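You operate a simulated robot arm through the tools that you are given. There is no shell and no other tool.

You run a simulated robot arm. Do the job below in one go: nothing can be reset, and whatever is moved stays where it is left.

JOB
Put things in order on the kit bench. At the end: the jar (marked "GREY") from the kit bench is in the green tub (marked "EMPTY"); the brown sponge from the kit bench stands where the yellow brush stood; the yellow brush stands where the purple brush stood; the purple brush stands where the jar stood; whatever was shut is shut again. Leave all else as you found it, and nothing knocked over.

Only the result counts: the job must be done as asked and must still hold three seconds after the hand-in. Knocking over, shifting, dropping, spilling or breaking anything else fails it.

ROBOT AND FRAMES
A 7-joint arm with a two-finger parallel gripper, fixed in place. Base frame: the origin is on the floor under the middle of its stand, x ahead of it, y to its left, z up; the work surface is at about z = 800. Readings come in mm, degrees, newtons and seconds.
With the tool pointing down near the work surface it reaches from about 100 to 660 mm from the base axis. Its first joint turns from -66.0 to 66.0 degrees. Payload 1.57 kg.
The TCP is the grasp point between the finger pads, 30 mm short of the fingertips. In the tool frame z runs along the fingers and y along their closing line. The gripper opens to 80 mm. The fingers are 17 mm wide and 12 mm thick; the gripper's body (40 by 82 mm) begins 80 mm behind the TCP.
Orientation is that of the tool frame in the base frame, as a unit quaternion [x, y, z, w]. With the fingers straight down and closing along the base's y, the tool's x points along the base's -x, its y along +y and its z along -z.

CONTROLS
- The arm moves only by the tool nudge_tool. Its argument "plan" is a list of rows, each a list of 6 numbers: the shift along the tool's x, y, z in mm, then the turn, a rotation vector about the tool's x, y, z in degrees. In form: [[tx, ty, tz, wx, wy, wz], ...]. A call has 1 to 20 rows; each row is the pose to reach, as a shift and turn from the pose commanded when the call began, along the tool's axes at that moment. "hand" is the closure in counts, from 0 (fully open) to 255 (shut), set as the call begins (left out, the last holds). A row lasts 0.2 s, in which the tool goes at most 50 mm and 8.6 degrees; a call with a longer step from one row to the next is refused whole, and so is a gripper value outside its range. Where a pose cannot be reached the arm comes as near as it can. A force on the tool above 40 N (or 10 N above the force at the start of the call, whichever is more), or a blocked arm, ends the call early, and 0.2 s more pass. The fingers move at their own pace (about 72 mm/s each) and stop on an object; they squeeze with about 26 N. The grip force told is the motor's: it shows also when the fingers shut on nothing. Time passes only in rows, and 0.2 s behind the last, so rows that repeat a pose let the fingers close. The reply holds the time, the measured pose of the TCP, the force on the tool along the base axes, the opening and the grip force, in the units named above and with some noise, with the torque about the TCP (base axes, N m) and any sound that the robot's microphone picked up.
- Cameras (640 x 400 px; columns grow to the right, rows downward): "scene" is fixed at [52.5, 434.4, 1415.2]; the picture's right is [-0.77, -0.63, 0.00], its down [-0.40, 0.49, -0.77] and it looks along [0.49, -0.60, -0.64] (base axes); focal length 316 px, centre (320, 200). "wrist" rides on the gripper at [72, -7, -122] in the tool frame; the picture's right is [0.09, 1.00, 0.00], its down [-0.84, 0.08, -0.54] and it looks along [-0.54, 0.05, 0.84] (tool axes); focal length 238 px, centre (320, 200). There is no depth. A picture from a camera that has moved, and an enlarged one, comes with that camera's place and axes in the base frame and with its lens.
- capture(camera): a new picture of that camera. The clock stands still meanwhile.
- zoom(camera, box): a new picture of the part [left, top, right, bottom] of that camera's present view, enlarged. The clock stands still meanwhile.
- close_job(): hands the job in; it is judged then, once.

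Nothing tells you positions but the pictures and the camera data. Unless the task says otherwise, let go and move clear before handing in.

The tools are called after "Emit:" as a command line: name --pt "numbers of a row" for each row, then --argument value for the rest, lists and objects as JSON in quotes. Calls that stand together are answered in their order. nudge_tool: Moves the arm, as the interface text tells. Its arguments: {"type":"object","properties":{"plan":{"type":"array","items":{"type":"array","items":{"type":"number"}}},"hand":{"type":"number"}},"required":["plan"]} The other tools are called the same way: capture (camera) takes a picture; zoom (camera, box) takes an enlarged picture of a part of a camera's view; close_job () hands the job in.

At the start:

```text
t: 0.0
tcp_pos: [458.8, -79.9, 1115.7]
orientation: [0.0, 1.0, 0.0, 0.001]
ft_force: [-0.5, 0.0, 0.4]
moment: [0.01, 0.01, -0.01]
opening: 80.2
gripper_force: 0.1
```

scene: 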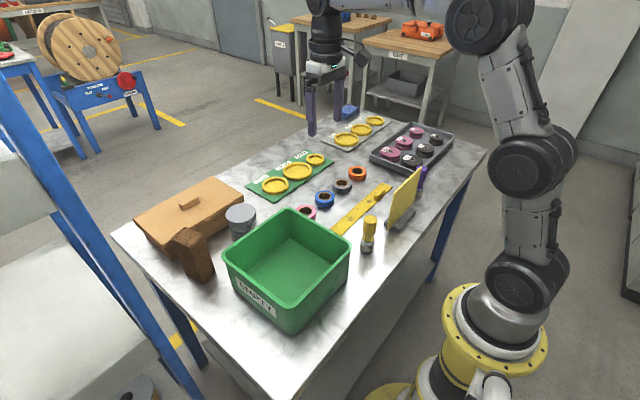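
wrist: 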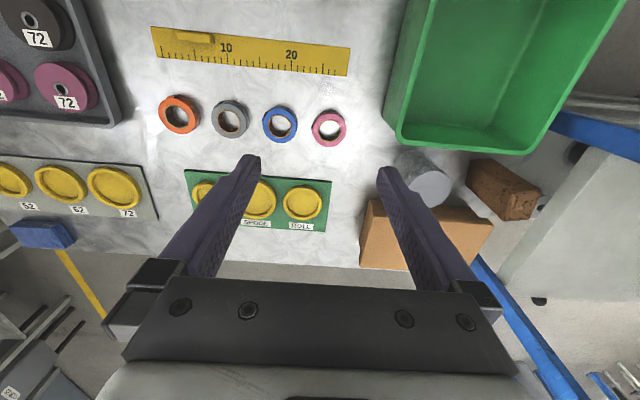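

I see a bench with a green tub, a grey jar, a brown box with a lid, a brown sponge-like block, a yellow brush near the yellow panel, and something purple behind the panel. I'll look closer before moving.

Emit:
zoom --camera "scene" --box '[110, 160, 290, 290]'

Emit:
zoom --camera "scene" --box '[320, 140, 480, 270]'

Emit:
zoom --camera "scene" --box '[220, 200, 380, 340]'

Emit:
zoom --camera "wrist" --box '[340, 100, 580, 290]'

```text
3.08 times, centred on (200, 225) of scene
camera zoom: at [52.5, 434.4, 1415.2], right [-0.77, -0.63, 0.0], down [-0.4, 0.49, -0.77], along [0.49, -0.6, -0.64], focal length 973 px, centre (689, 123)
```

zoom: 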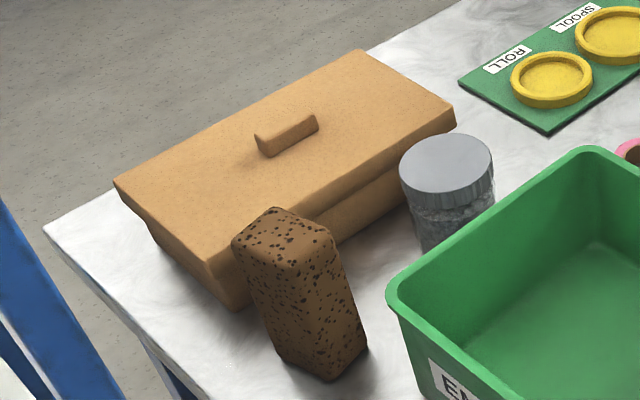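

```text
3.08 times, centred on (400, 205) of scene
camera zoom: at [52.5, 434.4, 1415.2], right [-0.77, -0.63, 0.0], down [-0.4, 0.49, -0.77], along [0.49, -0.6, -0.64], focal length 973 px, centre (74, 185)
```

zoom: 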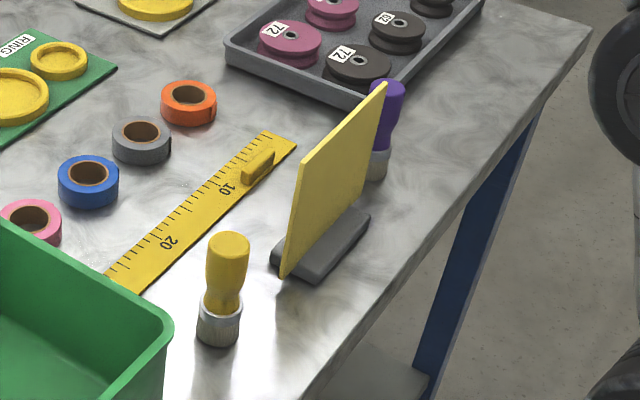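

```text
2.86 times, centred on (300, 270) of scene
camera zoom: at [52.5, 434.4, 1415.2], right [-0.77, -0.63, 0.0], down [-0.4, 0.49, -0.77], along [0.49, -0.6, -0.64], focal length 903 px, centre (377, 0)
```

zoom: 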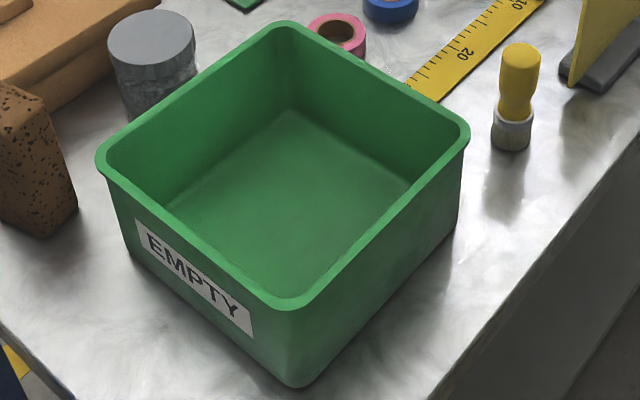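

```text
2.11 times, centred on (460, 195) of wrist
camera zoom: at [387.6, -86.4, 1237.7], right [-0.09, 1.0, 0.0], down [0.84, 0.08, 0.54], along [0.54, 0.05, -0.84], focal length 502 px, centre (25, 210)
```

zoom: 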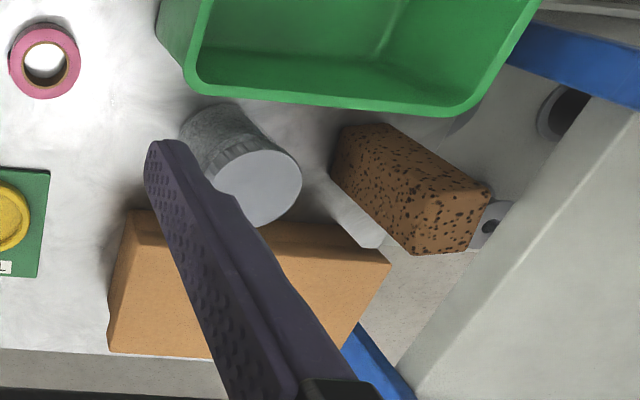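

Emit:
nudge_tool --pt "15 40 0 0 0 0" --pt "30 80 0 0 0 0" --pt "45 120 0 0 0 0" --pt "60 160 0 0 0 0" --pt "78 205 0 0 0 0" --pt "78 205 0 0 0 0" --hand 0

Emit:
capture --camera "wrist"

```text
t: 1.4
tcp_pos: [383.2, 126.3, 1116.8]
orientation: [0.0, 1.0, 0.0, 0.001]
ft_force: [-0.6, -0.1, 0.2]
moment: [0.03, -0.01, -0.03]
opening: 79.9
gripper_force: 0.1
```

```text
taken
camera wrist: at [311.2, 120.4, 1237.5], right [-0.09, 1.0, 0.0], down [0.84, 0.08, 0.54], along [0.54, 0.05, -0.84], focal length 238 px, centre (320, 200)
```

wrist: 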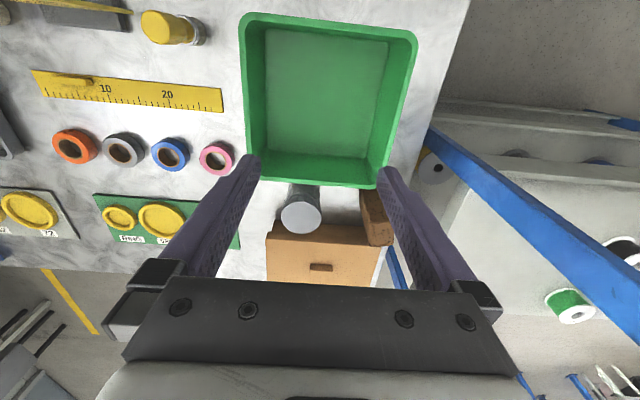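

Emit:
zoom --camera "wrist" --box '[240, 150, 420, 290]'

Emit:
zoom --camera "wrist" --box '[220, 0, 440, 200]'

Emit:
capture --camera "scene"

```text
2.86 times, centred on (330, 220) of wrist
camera zoom: at [311.2, 120.4, 1237.5], right [-0.09, 1.0, 0.0], down [0.84, 0.08, 0.54], along [0.54, 0.05, -0.84], focal length 681 px, centre (291, 143)
```

zoom: 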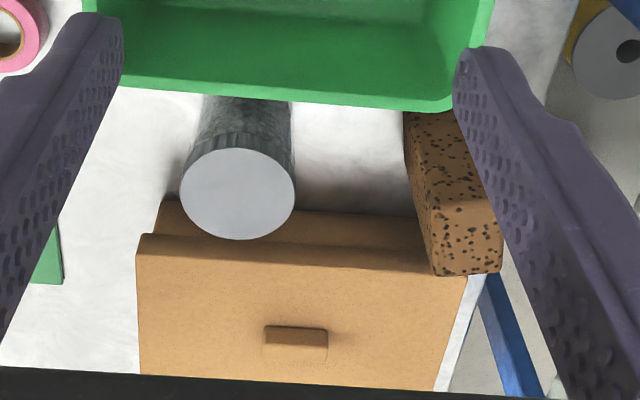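

```text
2.00 times, centred on (330, 100) of wrist
camera zoom: at [311.2, 120.4, 1237.5], right [-0.09, 1.0, 0.0], down [0.84, 0.08, 0.54], along [0.54, 0.05, -0.84], focal length 477 px, centre (300, 400)
```

zoom: 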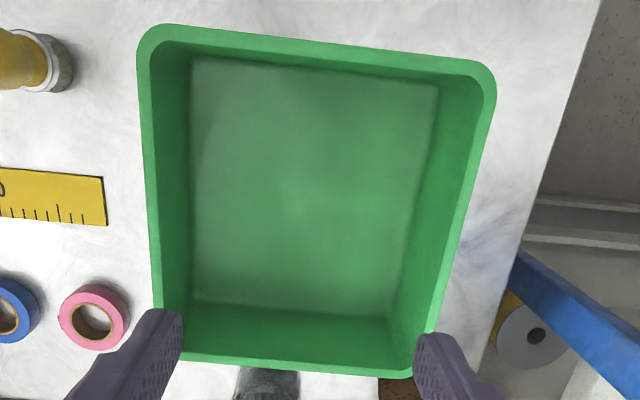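

```text
taken
```

scene: 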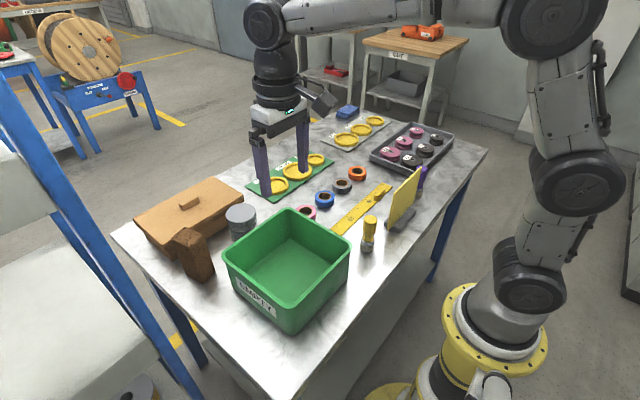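

Emit:
nudge_tool --pt "20 -40 0 0 0 0" --pt "40 -80 0 0 0 0" --pt "60 -120 0 0 0 0" --pt "80 -160 0 0 0 0" --pt "100 -200 0 0 0 0" --pt "120 -240 0 0 0 0" --pt "140 -280 0 0 0 0" --pt "160 -320 0 0 0 0" --pt "160 -320 0 0 0 0" --hand 0

Emit:
capture --camera "wrist"

Emit:
zoom --camera "scene" --box '[110, 160, 290, 290]'

```text
t: 3.4
tcp_pos: [222.9, -196.6, 1115.8]
orientation: [0.001, 1.0, 0.0, -0.001]
ft_force: [-1.0, -0.8, 0.1]
moment: [0.02, 0.0, 0.03]
opening: 80.1
gripper_force: 0.1
```

```text
taken
camera wrist: at [150.9, -202.9, 1237.4], right [-0.09, 1.0, 0.0], down [0.84, 0.08, 0.54], along [0.54, 0.05, -0.84], focal length 238 px, centre (320, 200)
```

wrist: 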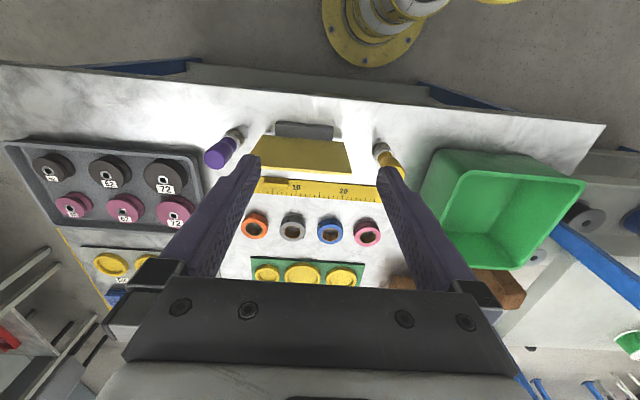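

```text
3.08 times, centred on (200, 225) of scene
camera zoom: at [52.5, 434.3, 1415.2], right [-0.77, -0.63, 0.0], down [-0.4, 0.49, -0.77], along [0.49, -0.6, -0.64], focal length 973 px, centre (689, 123)
```

zoom: 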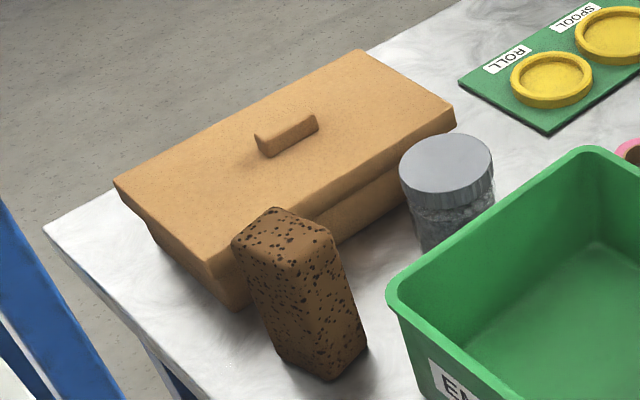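

Emit:
zoom --camera "wrist" --box '[190, 100, 420, 220]'

Emit:
zoom --camera "wrist" --box '[190, 110, 270, 180]'

Emit:
zoom --camera "wrist" --box '[350, 120, 430, 190]'

Emit:
zoom --camera "scene" --box '[350, 150, 450, 260]'

```text
2.78 times, centred on (305, 160) of wrist
camera zoom: at [150.9, -202.9, 1237.4], right [-0.09, 1.0, 0.0], down [0.84, 0.08, 0.54], along [0.54, 0.05, -0.84], focal length 663 px, centre (362, 311)
```

zoom: 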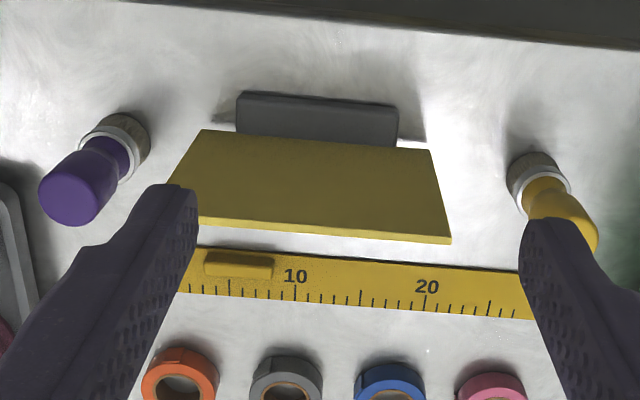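

```text
5.71 times, centred on (230, 145) of wrist
camera zoom: at [150.9, -202.9, 1237.4], right [-0.09, 1.0, 0.0], down [0.84, 0.08, 0.54], along [0.54, 0.05, -0.84], focal length 1362 px, centre (834, 514)
```

zoom: 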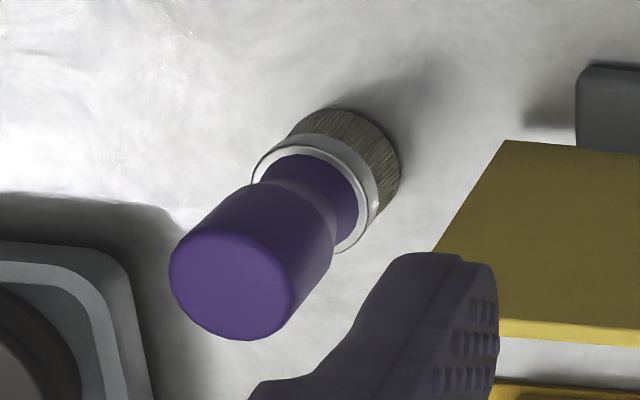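

```text
5.71 times, centred on (390, 155) of wrist
camera zoom: at [150.9, -202.9, 1237.4], right [-0.09, 1.0, 0.0], down [0.84, 0.08, 0.54], along [0.54, 0.05, -0.84], focal length 1362 px, centre (-80, 457)
```

zoom: 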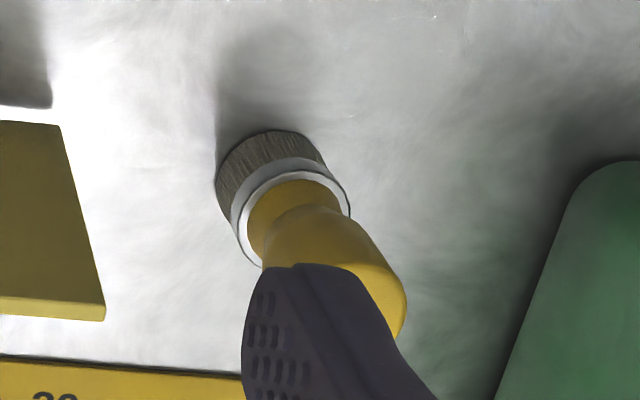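

```text
3.64 times, centred on (400, 205) of scene
camera zoom: at [52.5, 434.3, 1415.2], right [-0.77, -0.63, 0.0], down [-0.4, 0.49, -0.77], along [0.49, -0.6, -0.64], focal length 1150 px, centre (29, 182)
```

zoom: 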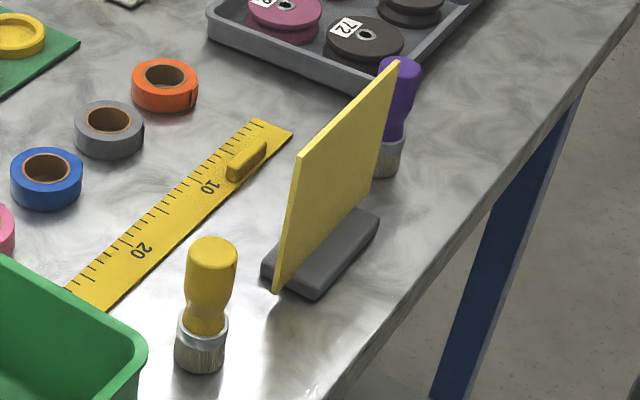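

Emit:
nudge_tool --pt "-34 31 0 0 0 0" --pt "-68 62 0 0 0 0" --pt "-102 93 0 0 0 0" --pt "-136 124 0 0 0 0" --pt "-170 155 0 0 0 0" --pt "-204 186 0 0 0 0" --pt "-238 217 0 0 0 0" --pt "-272 248 0 0 0 0" --pt "-306 279 20 0 0 0" --pt "-344 306 55 0 0 0" --pt "-344 306 55 0 0 0" --hand 0

Emit:
capture --camera "wrist"

Emit:
capture --camera "scene"

```text
refused: row 9 steps farther than a row can; nothing moved
```

```text
taken
camera wrist: at [150.9, -202.9, 1237.4], right [-0.09, 1.0, 0.0], down [0.84, 0.08, 0.54], along [0.54, 0.05, -0.84], focal length 238 px, centre (320, 200)
```

wrist: 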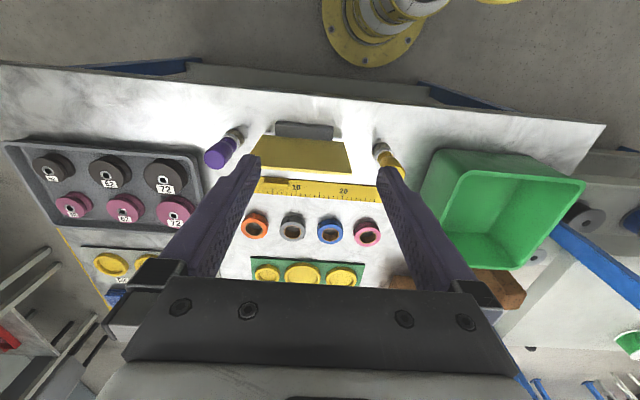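

```text
taken
```

scene: 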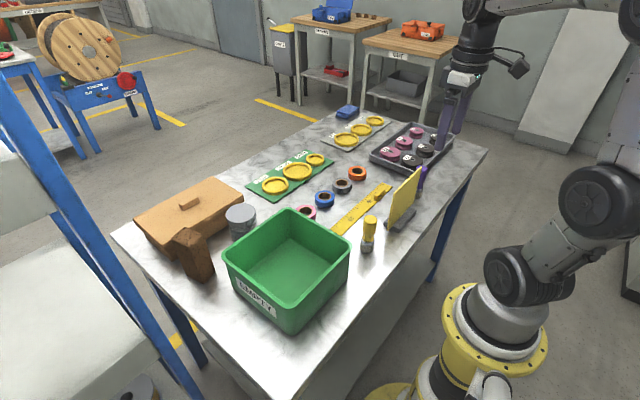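

The last move was refused for a too-long step, so nothing moved; the picture is unchanged. I'll repeat it with smaller steps to hover over the jar (around 566, 111).

Emit:
nudge_tool --pt "-31 28 5 0 0 0" --pt "-62 56 10 0 0 0" --pt "-94 84 15 0 0 0" --pt "-125 111 20 0 0 0" --pt "-156 139 25 0 0 0" --pt "-188 167 30 0 0 0" --pt "-219 195 35 0 0 0" --pt "-250 223 40 0 0 0" --pt "-281 250 45 0 0 0" --pt "-313 278 50 0 0 0" --pt "-344 306 55 0 0 0" --pt "-344 306 55 0 0 0" --pt "-344 306 55 0 0 0" --hand 0

Emit:
capture --camera "wrist"

Emit:
capture --camera "scene"

```text
t: 6.2
tcp_pos: [562.0, 109.9, 1062.6]
orientation: [0.0, 1.0, 0.0, 0.0]
ft_force: [-0.9, -0.6, -0.2]
moment: [0.01, 0.0, 0.0]
opening: 80.1
gripper_force: 0.1
```

```text
taken
camera wrist: at [491.0, 105.4, 1183.7], right [-0.09, 1.0, 0.0], down [0.84, 0.08, 0.54], along [0.54, 0.05, -0.84], focal length 238 px, centre (320, 200)
```

wrist: 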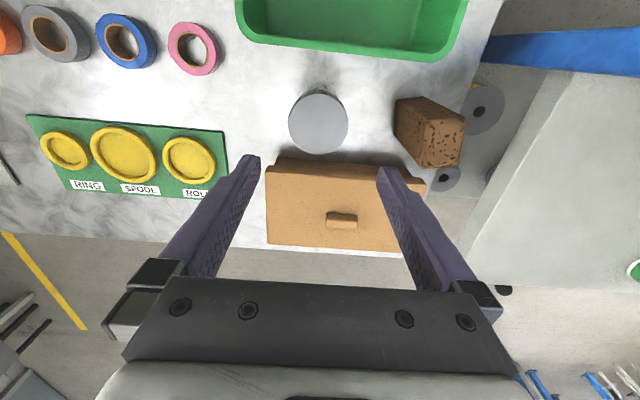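

```text
taken
```

scene: 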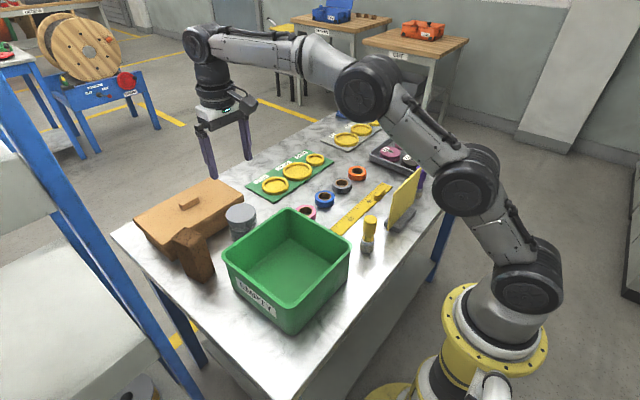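

Emit:
zoom --camera "wrist" --box '[250, 60, 480, 200]'

Emit:
zoom --camera "wrist" --box '[380, 80, 500, 180]'

```text
2.78 times, centred on (365, 130) of wrist
camera zoom: at [491.0, 105.4, 1183.7], right [-0.09, 1.0, 0.0], down [0.84, 0.08, 0.54], along [0.54, 0.05, -0.84], focal length 663 px, centre (195, 395)
```

zoom: 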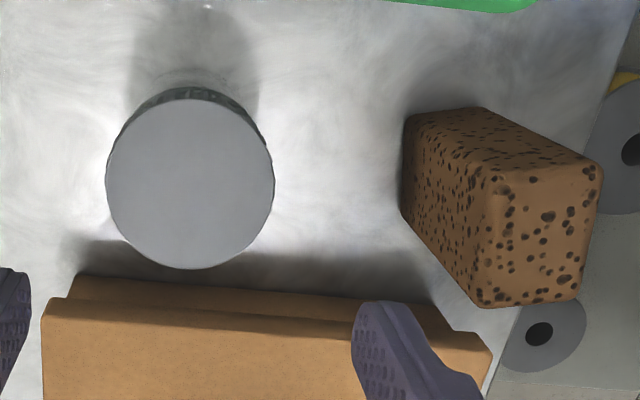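

```text
4.00 times, centred on (440, 130) of wrist
camera zoom: at [491.0, 105.4, 1183.7], right [-0.09, 1.0, 0.0], down [0.84, 0.08, 0.54], along [0.54, 0.05, -0.84], focal length 953 px, centre (-160, 480)
```

zoom: 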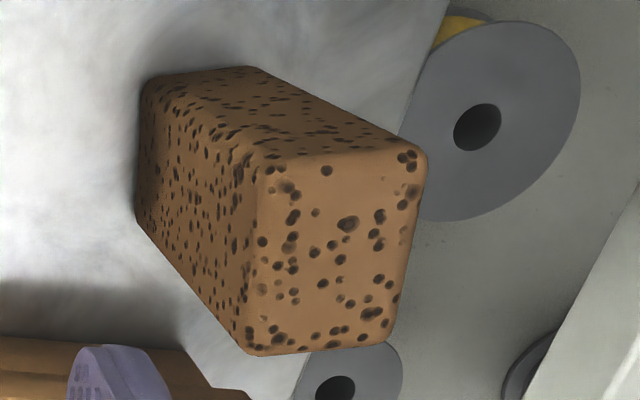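

Emit:
nudge_tool --pt "-5 -2 30 0 0 0" --pt "-5 -2 60 0 0 0" --pt "-5 -2 90 0 0 0" --pt "-5 -2 90 0 0 0" --pt "-5 -2 90 0 0 0" --hand 0

Emit:
capture --camera "wrist"

Emit:
zoom --camera "scene" --box '[110, 120, 310, 280]'

```text
t: 7.4
tcp_pos: [568.9, 108.6, 971.0]
orientation: [0.0, 1.0, 0.0, 0.0]
ft_force: [-0.2, 0.1, -0.9]
moment: [0.02, 0.03, 0.0]
opening: 80.0
gripper_force: 0.0
```

```text
taken
camera wrist: at [497.6, 102.7, 1092.6], right [-0.09, 1.0, 0.0], down [0.84, 0.08, 0.54], along [0.54, 0.05, -0.84], focal length 238 px, centre (320, 200)
```

wrist: 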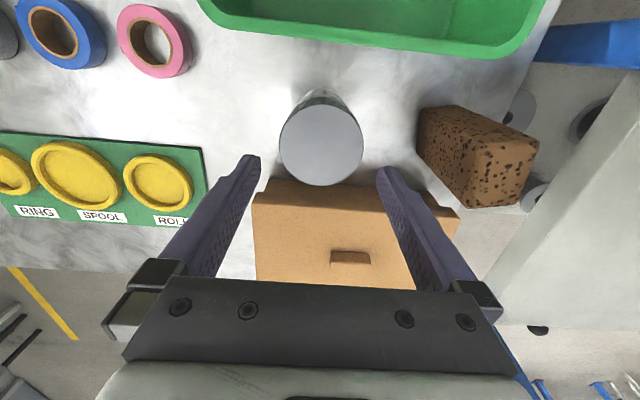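

```text
2.50 times, centred on (210, 200) of scene
camera zoom: at [52.5, 434.4, 1415.2], right [-0.77, -0.63, 0.0], down [-0.4, 0.49, -0.77], along [0.49, -0.6, -0.64], focal length 790 px, centre (595, 200)
```

zoom: 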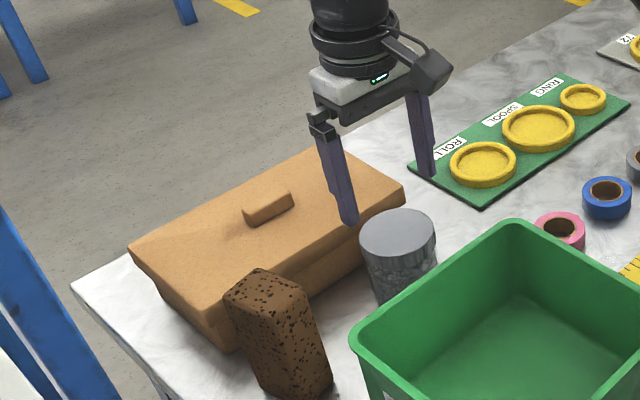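

Emit:
nudge_tool --pt "2 0 25 0 0 0" --pt "2 0 45 0 0 0" --pt "2 0 60 0 0 0" --hand 0

Emit:
capture --camera "wrist"

Emit:
zoom --camera "scene" --box '[150, 140, 290, 260]'

```text
t: 8.2
tcp_pos: [568.2, 109.0, 908.3]
orientation: [-0.001, 1.0, 0.001, 0.001]
ft_force: [-0.6, -0.9, 0.1]
moment: [0.02, 0.06, -0.01]
opening: 80.0
gripper_force: 0.1
```

```text
taken
camera wrist: at [497.2, 103.5, 1030.4], right [-0.09, 1.0, 0.0], down [0.84, 0.08, 0.54], along [0.54, 0.05, -0.84], focal length 238 px, centre (320, 200)
```

wrist: 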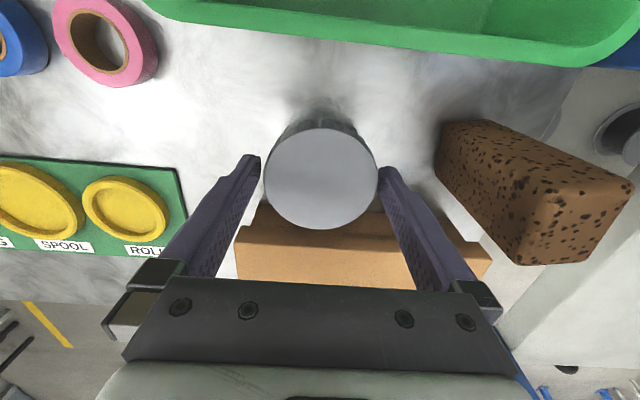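

```text
3.33 times, centred on (220, 200) of scene
camera zoom: at [52.5, 434.4, 1415.2], right [-0.77, -0.63, 0.0], down [-0.4, 0.49, -0.77], along [0.49, -0.6, -0.64], focal length 1054 px, centre (653, 200)
```

zoom: 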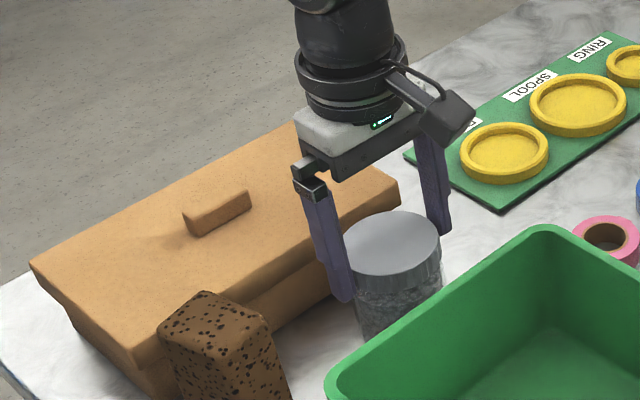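

Emit:
nudge_tool --pt "2 0 11 0 0 0" --pt "2 0 21 0 0 0" --pt "2 0 21 0 0 0" --hand 0

Emit:
nudge_tool --pt "0 0 0 0 0 0" --pt "0 0 0 0 0 0" --pt "0 0 0 0 0 0" --pt "0 0 0 0 0 0" --hand 255

Emit:
capture --camera "wrist"

Emit:
zoom --camera "scene" --box '[150, 140, 290, 260]'

```text
t: 9.0
tcp_pos: [567.1, 109.9, 889.5]
orientation: [0.0, 1.0, 0.001, 0.0]
ft_force: [0.0, -0.1, 0.6]
moment: [-0.05, 0.0, 0.01]
opening: 80.0
gripper_force: 0.1
```

```text
t: 10.0
tcp_pos: [566.5, 109.6, 890.5]
orientation: [-0.001, 1.0, 0.0, 0.0]
ft_force: [0.4, 1.3, -0.8]
moment: [-0.03, -0.02, 0.01]
opening: 71.6
gripper_force: 26.2
```

```text
taken
camera wrist: at [494.9, 103.6, 1011.5], right [-0.09, 1.0, 0.0], down [0.84, 0.08, 0.54], along [0.54, 0.05, -0.84], focal length 238 px, centre (320, 200)
```

wrist: 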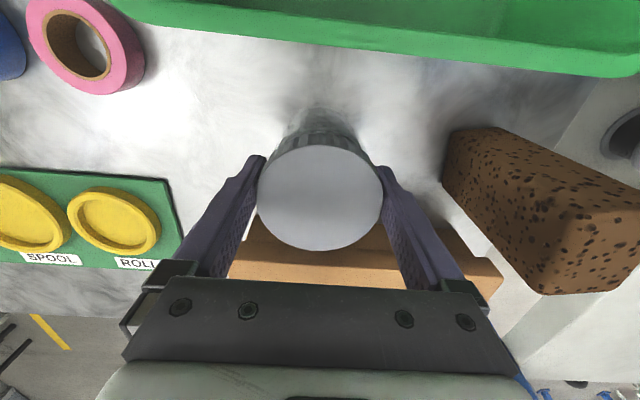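

```text
3.33 times, centred on (220, 200) of scene
camera zoom: at [52.5, 434.4, 1415.2], right [-0.77, -0.63, 0.0], down [-0.4, 0.49, -0.77], along [0.49, -0.6, -0.64], focal length 1054 px, centre (653, 200)
```

zoom: 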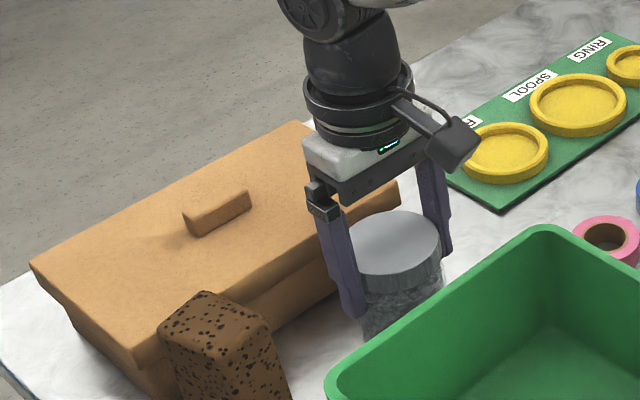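

Emit:
nudge_tool --pt "0 0 -10 0 0 0" --pt "0 0 -25 0 0 0" --pt "0 0 -25 0 0 0" --hand 255

Emit:
zoom --camera "scene" --box '[150, 140, 290, 260]'

```text
t: 10.8
tcp_pos: [566.2, 108.5, 916.2]
orientation: [0.0, 1.0, -0.001, 0.001]
ft_force: [-0.4, 0.4, 1.0]
moment: [-0.06, -0.08, -0.01]
opening: 71.1
gripper_force: 25.6
```

```text
3.33 times, centred on (220, 200) of scene
camera zoom: at [52.5, 434.4, 1415.2], right [-0.77, -0.63, 0.0], down [-0.4, 0.49, -0.77], along [0.49, -0.6, -0.64], focal length 1054 px, centre (653, 200)
```

zoom: 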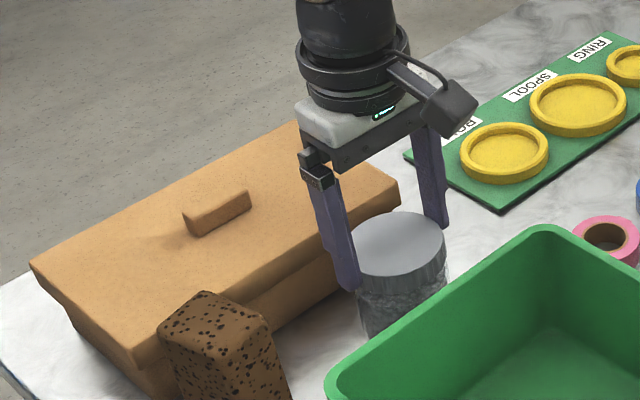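

Emit:
capture --camera "wrist"

Emit:
capture --camera "scene"

```text
taken
camera wrist: at [495.0, 102.3, 1037.9], right [-0.09, 1.0, 0.0], down [0.84, 0.08, 0.54], along [0.54, 0.05, -0.84], focal length 238 px, centre (320, 200)
```

wrist: 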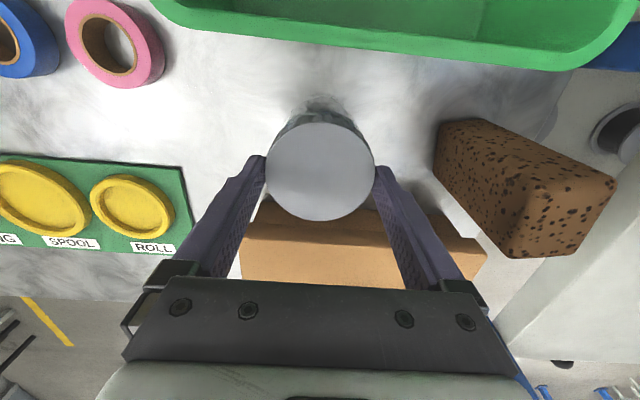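

```text
taken
```

scene: 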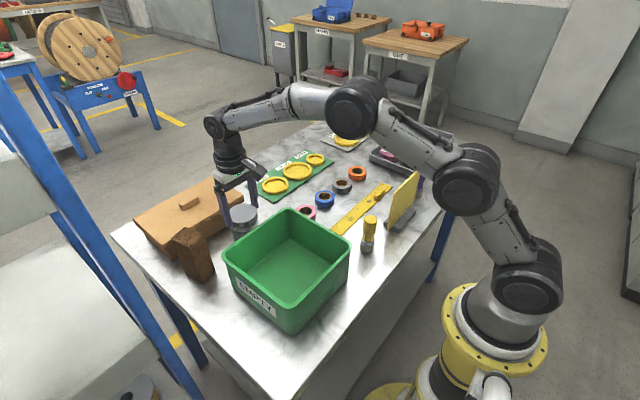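

The jar stayed on the bench while the fingers slid up its lid, so this grip slips. I'll look closely at the jar and the fingers before trying again.

Emit:
zoom --camera "scene" --box '[195, 165, 285, 245]'

Emit:
zoom --camera "wrist" --box '[230, 80, 410, 240]'

```text
5.00 times, centred on (240, 205) of scene
camera zoom: at [52.5, 434.4, 1415.2], right [-0.77, -0.63, 0.0], down [-0.4, 0.49, -0.77], along [0.49, -0.6, -0.64], focal length 1581 px, centre (720, 175)
```

zoom: 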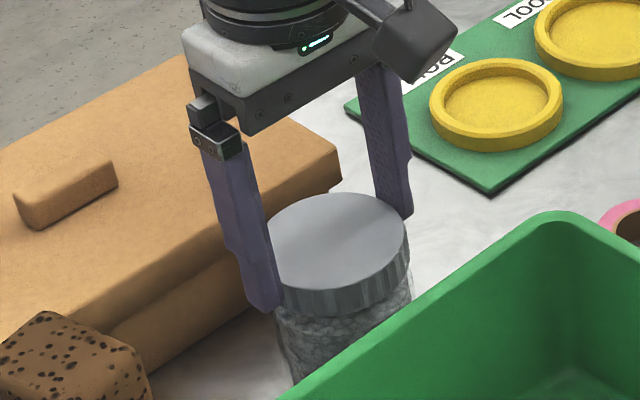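

```text
2.50 times, centred on (320, 160) of wrist
camera zoom: at [495.0, 102.3, 1037.9], right [-0.09, 1.0, 0.0], down [0.84, 0.08, 0.54], along [0.54, 0.05, -0.84], focal length 596 px, centre (320, 300)
```

zoom: 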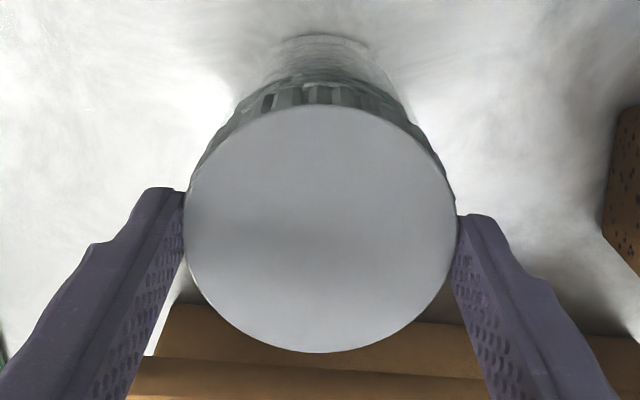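

Emit:
nudge_tool --pt "0 0 0 0 0 0" --pt "0 0 0 0 0 0" --hand 0

Emit:
capture --camera "wrist"

Emit:
zoom --camera "scene" --box '[195, 165, 285, 245]'

```text
t: 11.4
tcp_pos: [566.2, 108.7, 915.4]
orientation: [0.0, 1.0, 0.0, 0.0]
ft_force: [0.2, 0.0, 0.0]
moment: [-0.01, 0.01, -0.01]
opening: 79.9
gripper_force: 0.1
```

```text
taken
camera wrist: at [494.8, 102.3, 1037.2], right [-0.09, 1.0, 0.0], down [0.84, 0.08, 0.54], along [0.54, 0.05, -0.84], focal length 238 px, centre (320, 200)
```

wrist: 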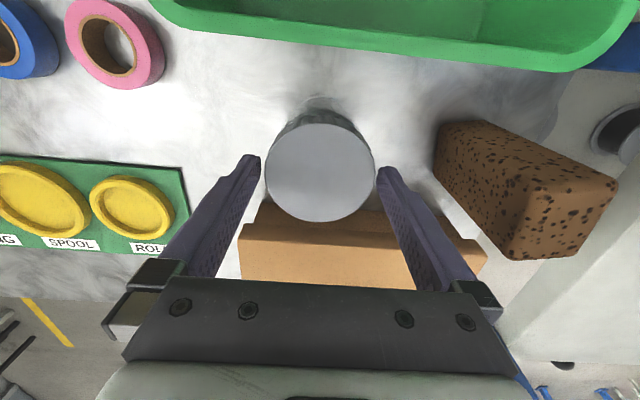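

```text
5.00 times, centred on (240, 205) of scene
camera zoom: at [52.5, 434.4, 1415.2], right [-0.77, -0.63, 0.0], down [-0.4, 0.49, -0.77], along [0.49, -0.6, -0.64], focal length 1581 px, centre (720, 175)
```

zoom: 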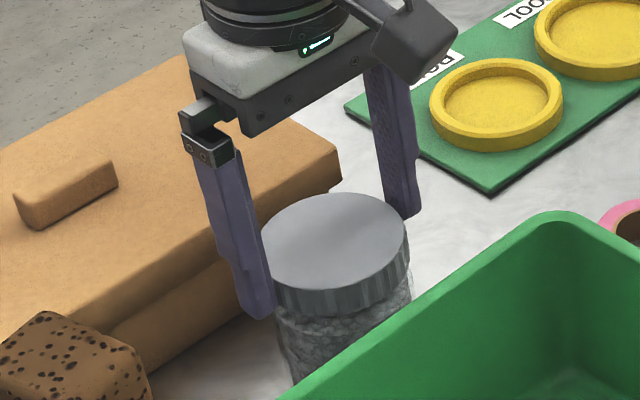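

Emit:
nudge_tool --pt "4 -1 15 0 0 0" --pt "4 -1 30 0 0 0" --pt "4 -1 36 0 0 0" --pt "4 -1 36 0 0 0" --hand 0

Emit:
nudge_tool --pt "0 0 0 0 0 0" --pt "0 0 0 0 0 0" --pt "0 0 0 0 0 0" --pt "0 0 0 0 0 0" --pt "0 0 0 0 0 0" --hand 255

Emit:
nudge_tool --pt "0 0 -1 0 0 0" --pt "0 0 -2 0 0 0" --pt "0 0 -3 0 0 0" --hand 255

Emit:
nudge_tool --pt "0 0 -2 0 0 0" --pt "0 0 -4 0 0 0" --pt "0 0 -6 0 0 0" --hand 255

Emit:
zoom --camera "scene" --box '[195, 165, 285, 245]'

Emit:
capture --camera "wrist"

```text
t: 12.4
tcp_pos: [562.4, 107.7, 878.6]
orientation: [0.0, 1.0, 0.001, 0.0]
ft_force: [-0.9, -0.5, 0.4]
moment: [-0.01, 0.0, 0.0]
opening: 80.1
gripper_force: 0.1
```

```text
t: 13.6
tcp_pos: [562.0, 108.3, 878.7]
orientation: [-0.001, 1.0, 0.0, 0.0]
ft_force: [0.5, 0.1, 0.0]
moment: [0.01, -0.02, 0.01]
opening: 71.1
gripper_force: 26.1
```

```text
t: 14.4
tcp_pos: [562.3, 107.7, 881.7]
orientation: [0.0, 1.0, 0.001, 0.0]
ft_force: [-0.1, 0.5, -1.6]
moment: [0.0, -0.03, 0.03]
opening: 71.2
gripper_force: 25.7
```

```text
t: 15.2
tcp_pos: [562.4, 108.5, 888.5]
orientation: [0.001, 1.0, 0.0, 0.0]
ft_force: [-0.3, 0.0, -2.1]
moment: [0.02, 0.02, 0.02]
opening: 71.5
gripper_force: 26.5
```

```text
5.00 times, centred on (240, 205) of scene
camera zoom: at [52.5, 434.4, 1415.2], right [-0.77, -0.63, 0.0], down [-0.4, 0.49, -0.77], along [0.49, -0.6, -0.64], focal length 1581 px, centre (720, 175)
```

zoom: 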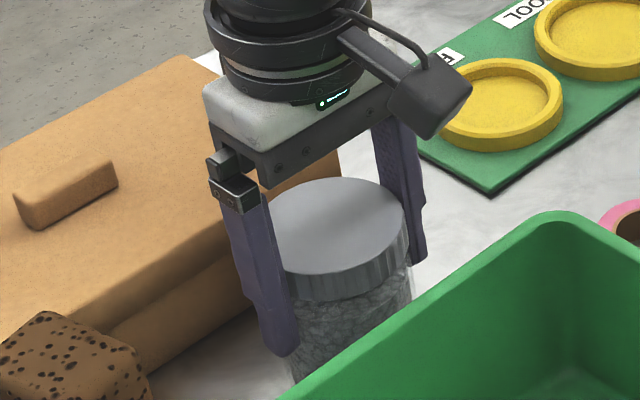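

```text
taken
camera wrist: at [490.3, 102.2, 1010.6], right [-0.09, 1.0, 0.0], down [0.84, 0.08, 0.54], along [0.54, 0.05, -0.84], focal length 238 px, centre (320, 200)
```

wrist: 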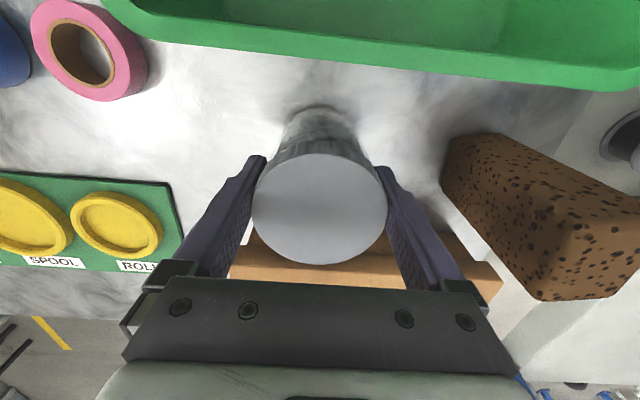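

Emit:
nudge_tool --pt "0 0 -2 0 0 0" --pt "0 0 -5 0 0 0" --pt "0 0 -8 0 0 0" --pt "0 0 -11 0 0 0" --pt "0 0 -14 0 0 0" --pt "0 0 -17 0 0 0" --pt "0 0 -20 0 0 0" --pt "0 0 -22 0 0 0" --pt "0 0 -23 0 0 0" --hand 255

Emit:
capture --camera "wrist"

Emit:
zoom --camera "scene" --box '[195, 165, 285, 245]'

```text
t: 17.2
tcp_pos: [561.1, 107.9, 910.2]
orientation: [0.0, 1.0, 0.0, 0.0]
ft_force: [0.3, 1.1, -2.0]
moment: [0.02, 0.01, -0.02]
opening: 71.6
gripper_force: 25.8
```

```text
taken
camera wrist: at [490.5, 102.4, 1032.3], right [-0.09, 1.0, 0.0], down [0.84, 0.08, 0.54], along [0.54, 0.05, -0.84], focal length 238 px, centre (320, 200)
```

wrist: 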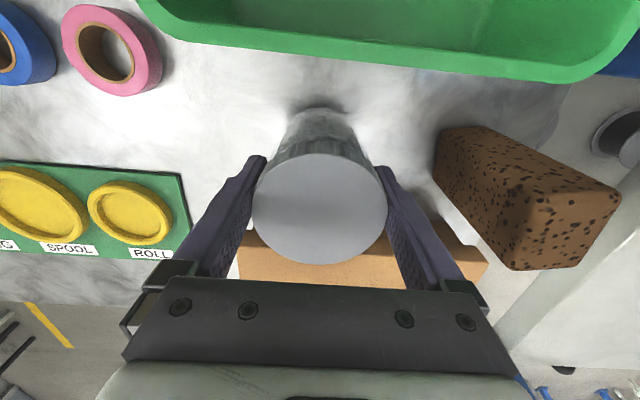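

```text
5.00 times, centred on (240, 205) of scene
camera zoom: at [52.5, 434.4, 1415.2], right [-0.77, -0.63, 0.0], down [-0.4, 0.49, -0.77], along [0.49, -0.6, -0.64], focal length 1581 px, centre (720, 175)
```

zoom: 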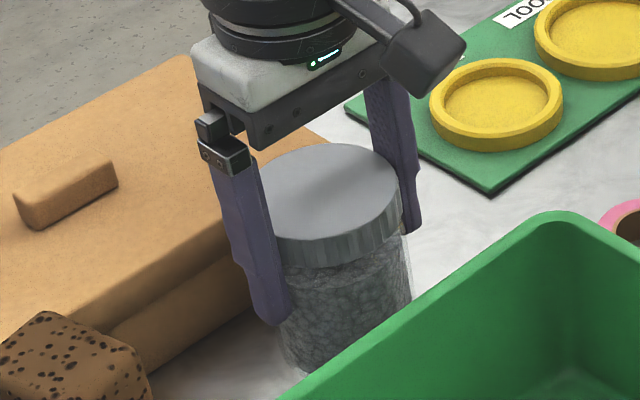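

Emit:
nudge_tool --pt "0 0 -2 0 0 0" --pt "0 0 -5 0 0 0" --pt "0 0 -9 0 0 0" --pt "0 0 -14 0 0 0" --pt "0 0 -20 0 0 0" --pt "0 0 -26 0 0 0" --pt "0 0 -32 0 0 0" --pt "0 0 -38 0 0 0" --pt "0 0 -44 0 0 0" --pt "0 0 -51 0 0 0" --pt "0 0 -58 0 0 0" --pt "0 0 -65 0 0 0" --pt "0 0 -72 0 0 0" --pt "0 0 -79 0 0 0" --pt "0 0 -86 0 0 0" --pt "0 0 -93 0 0 0" --pt "0 0 -99 0 0 0" --pt "0 0 -104 0 0 0" --pt "0 0 -108 0 0 0" --pt "0 0 -110 0 0 0" --hand 255

Emit:
capture --camera "wrist"

Emit:
capture --camera "scene"

```text
t: 21.4
tcp_pos: [562.0, 105.6, 1020.8]
orientation: [0.0, 1.0, -0.001, 0.0]
ft_force: [0.1, -0.1, -1.7]
moment: [0.01, 0.02, 0.0]
opening: 71.4
gripper_force: 25.9
```

```text
taken
camera wrist: at [491.3, 100.1, 1142.2], right [-0.09, 1.0, 0.0], down [0.84, 0.08, 0.54], along [0.54, 0.05, -0.84], focal length 238 px, centre (320, 200)
```

wrist: 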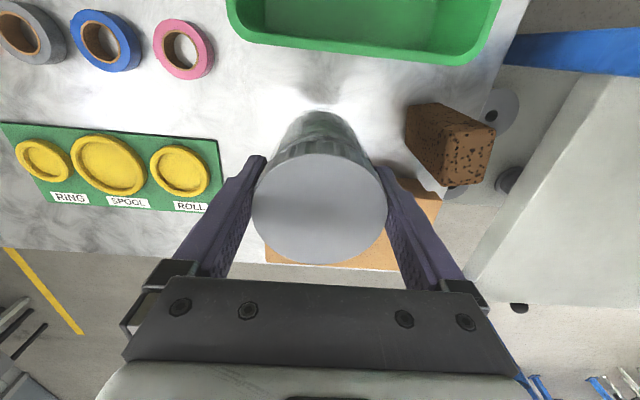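

```text
taken
```

scene: 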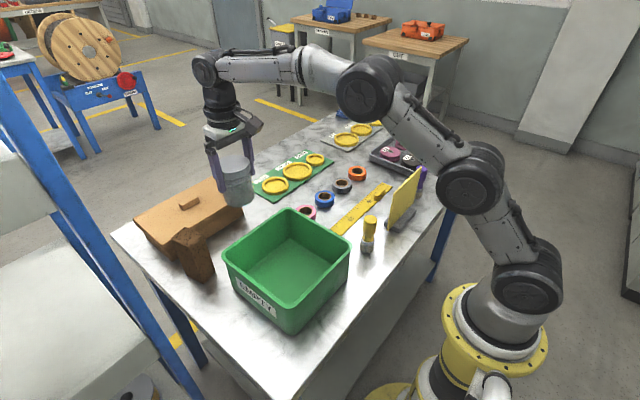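

Emit:
nudge_tool --pt "3 1 0 0 0 0" --pt "8 2 0 0 0 0" --pt "15 3 0 0 0 0" --pt "24 4 0 0 0 0" --pt "34 6 0 0 0 0" --pt "45 8 0 0 0 0" --pt "57 10 0 0 0 0" --pt "69 12 0 0 0 0" --pt "81 14 0 0 0 0" --pt "93 16 0 0 0 0" --pt "105 18 0 0 0 0" --pt "117 20 0 0 0 0" --pt "129 22 0 0 0 0" --pt "141 24 0 0 0 0" --pt "151 26 0 0 0 0" --pt "160 27 0 0 0 0" --pt "168 28 0 0 0 0" --pt "173 29 0 0 0 0" --pt "176 29 0 0 0 0" --pt "177 29 0 0 0 0" --hand 255

Emit:
capture --camera "wrist"

Emit:
capture --camera "scene"

```text
t: 25.6
tcp_pos: [385.0, 135.3, 1021.6]
orientation: [0.0, 1.0, 0.0, 0.0]
ft_force: [-0.1, 0.0, -2.1]
moment: [0.03, -0.01, 0.03]
opening: 71.2
gripper_force: 25.9
```

```text
taken
camera wrist: at [313.5, 130.0, 1143.3], right [-0.09, 1.0, 0.0], down [0.84, 0.08, 0.54], along [0.54, 0.05, -0.84], focal length 238 px, centre (320, 200)
```

wrist: 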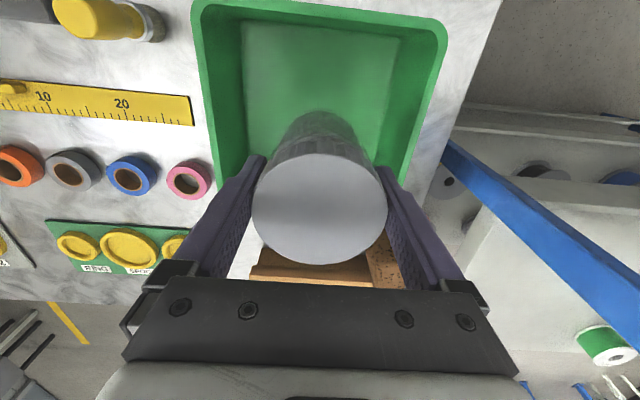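

```text
taken
```

scene: 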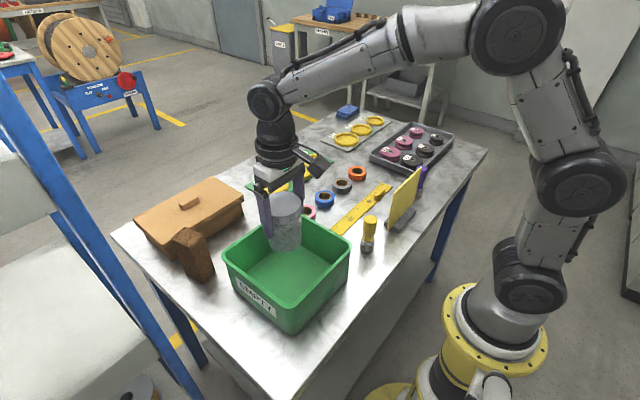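

Emit:
nudge_tool --pt "0 0 2 0 0 0" --pt "0 0 6 0 0 0" --pt "0 0 12 0 0 0" --pt "0 0 19 0 0 0" --pt "0 0 27 0 0 0" --pt "0 0 35 0 0 0" --pt "0 0 43 0 0 0" --pt "0 0 51 0 0 0" --pt "0 0 59 0 0 0" --pt "0 0 67 0 0 0" --pt "0 0 75 0 0 0" --pt "0 0 83 0 0 0" --pt "0 0 91 0 0 0" --pt "0 0 99 0 0 0" --pt "0 0 107 0 0 0" --pt "0 0 114 0 0 0" --pt "0 0 120 0 0 0" --pt "0 0 125 0 0 0" --pt "0 0 128 0 0 0" --pt "0 0 130 0 0 0" --hand 255

Emit:
nudge_tool --pt "0 0 1 0 0 0" --pt "0 0 2 0 0 0" --pt "0 0 3 0 0 0" --pt "0 0 4 0 0 0" --hand 255

Emit:
capture --camera "wrist"

Emit:
zoom --camera "scene" --box '[210, 180, 370, 340]'

```text
t: 29.8
tcp_pos: [386.0, 137.7, 891.5]
orientation: [0.0, 1.0, 0.0, -0.001]
ft_force: [-0.1, 0.5, -1.4]
moment: [-0.01, -0.02, -0.06]
opening: 71.1
gripper_force: 26.1
```

```text
t: 30.8
tcp_pos: [385.6, 136.6, 886.1]
orientation: [0.0, 1.0, 0.0, 0.0]
ft_force: [0.3, -0.6, -1.5]
moment: [-0.03, 0.02, 0.0]
opening: 71.2
gripper_force: 26.3
```

```text
taken
camera wrist: at [314.0, 130.8, 1008.5], right [-0.09, 1.0, 0.0], down [0.84, 0.08, 0.54], along [0.54, 0.05, -0.84], focal length 238 px, centre (320, 200)
```

wrist: 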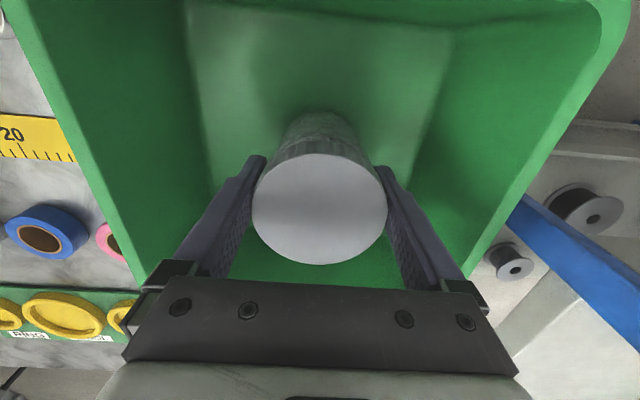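

```text
2.50 times, centred on (290, 260) of scene
camera zoom: at [52.5, 434.4, 1415.2], right [-0.77, -0.63, 0.0], down [-0.4, 0.49, -0.77], along [0.49, -0.6, -0.64], focal length 790 px, centre (395, 50)
```

zoom: 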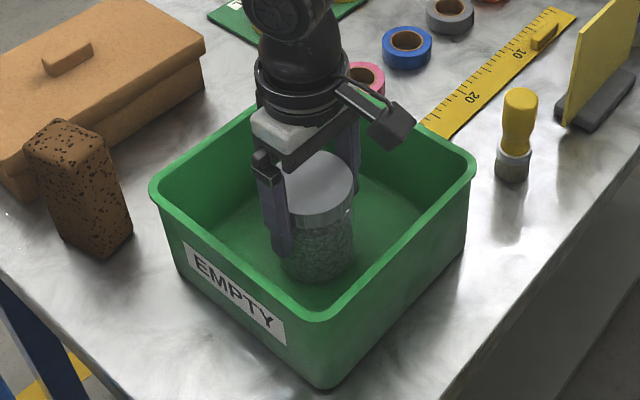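

Emit:
nudge_tool --pt "0 0 1 0 0 0" --pt "0 0 2 0 0 0" --hand 255

Emit:
nudge_tool --pt "0 0 1 0 0 0" --pt "0 0 2 0 0 0" --hand 255

```text
t: 31.4
tcp_pos: [384.9, 137.5, 883.4]
orientation: [-0.001, 1.0, 0.001, 0.0]
ft_force: [-0.6, -0.7, -1.1]
moment: [0.0, 0.02, -0.01]
opening: 71.3
gripper_force: 26.3
```

```text
t: 32.0
tcp_pos: [385.7, 135.9, 884.4]
orientation: [0.0, 1.0, 0.0, 0.0]
ft_force: [0.0, 0.7, -1.5]
moment: [0.01, 0.03, -0.01]
opening: 71.1
gripper_force: 26.1
```

Emit:
nudge_tool --pt "0 0 1 0 0 0" --pt "0 0 1 0 0 0" --hand 255

Emit:
nudge_tool --pt "0 0 1 0 0 0" --pt "0 0 1 0 0 0" --hand 255

Emit:
capture --camera "wrist"

```text
t: 32.6
tcp_pos: [385.5, 136.0, 883.0]
orientation: [0.0, 1.0, 0.001, 0.002]
ft_force: [-2.6, -0.6, 14.0]
moment: [-0.27, 0.34, -0.1]
opening: 71.5
gripper_force: 26.0
```

```text
t: 33.2
tcp_pos: [385.7, 135.4, 881.7]
orientation: [-0.001, 1.0, 0.0, 0.002]
ft_force: [-3.2, -1.9, 19.7]
moment: [-0.15, -0.15, -0.16]
opening: 71.6
gripper_force: 26.8
```

```text
taken
camera wrist: at [315.0, 130.4, 1003.4], right [-0.09, 1.0, 0.0], down [0.83, 0.08, 0.55], along [0.54, 0.05, -0.84], focal length 238 px, centre (320, 200)
```

wrist: 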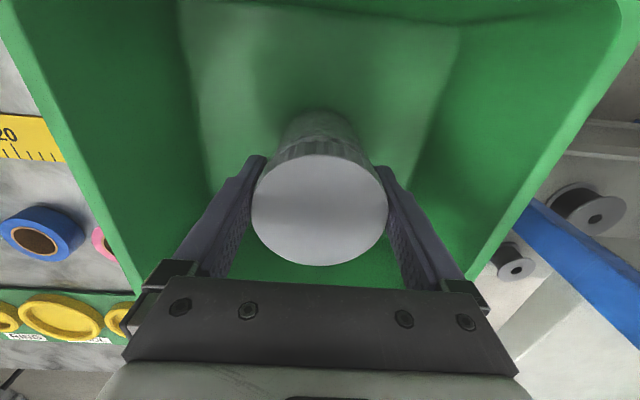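

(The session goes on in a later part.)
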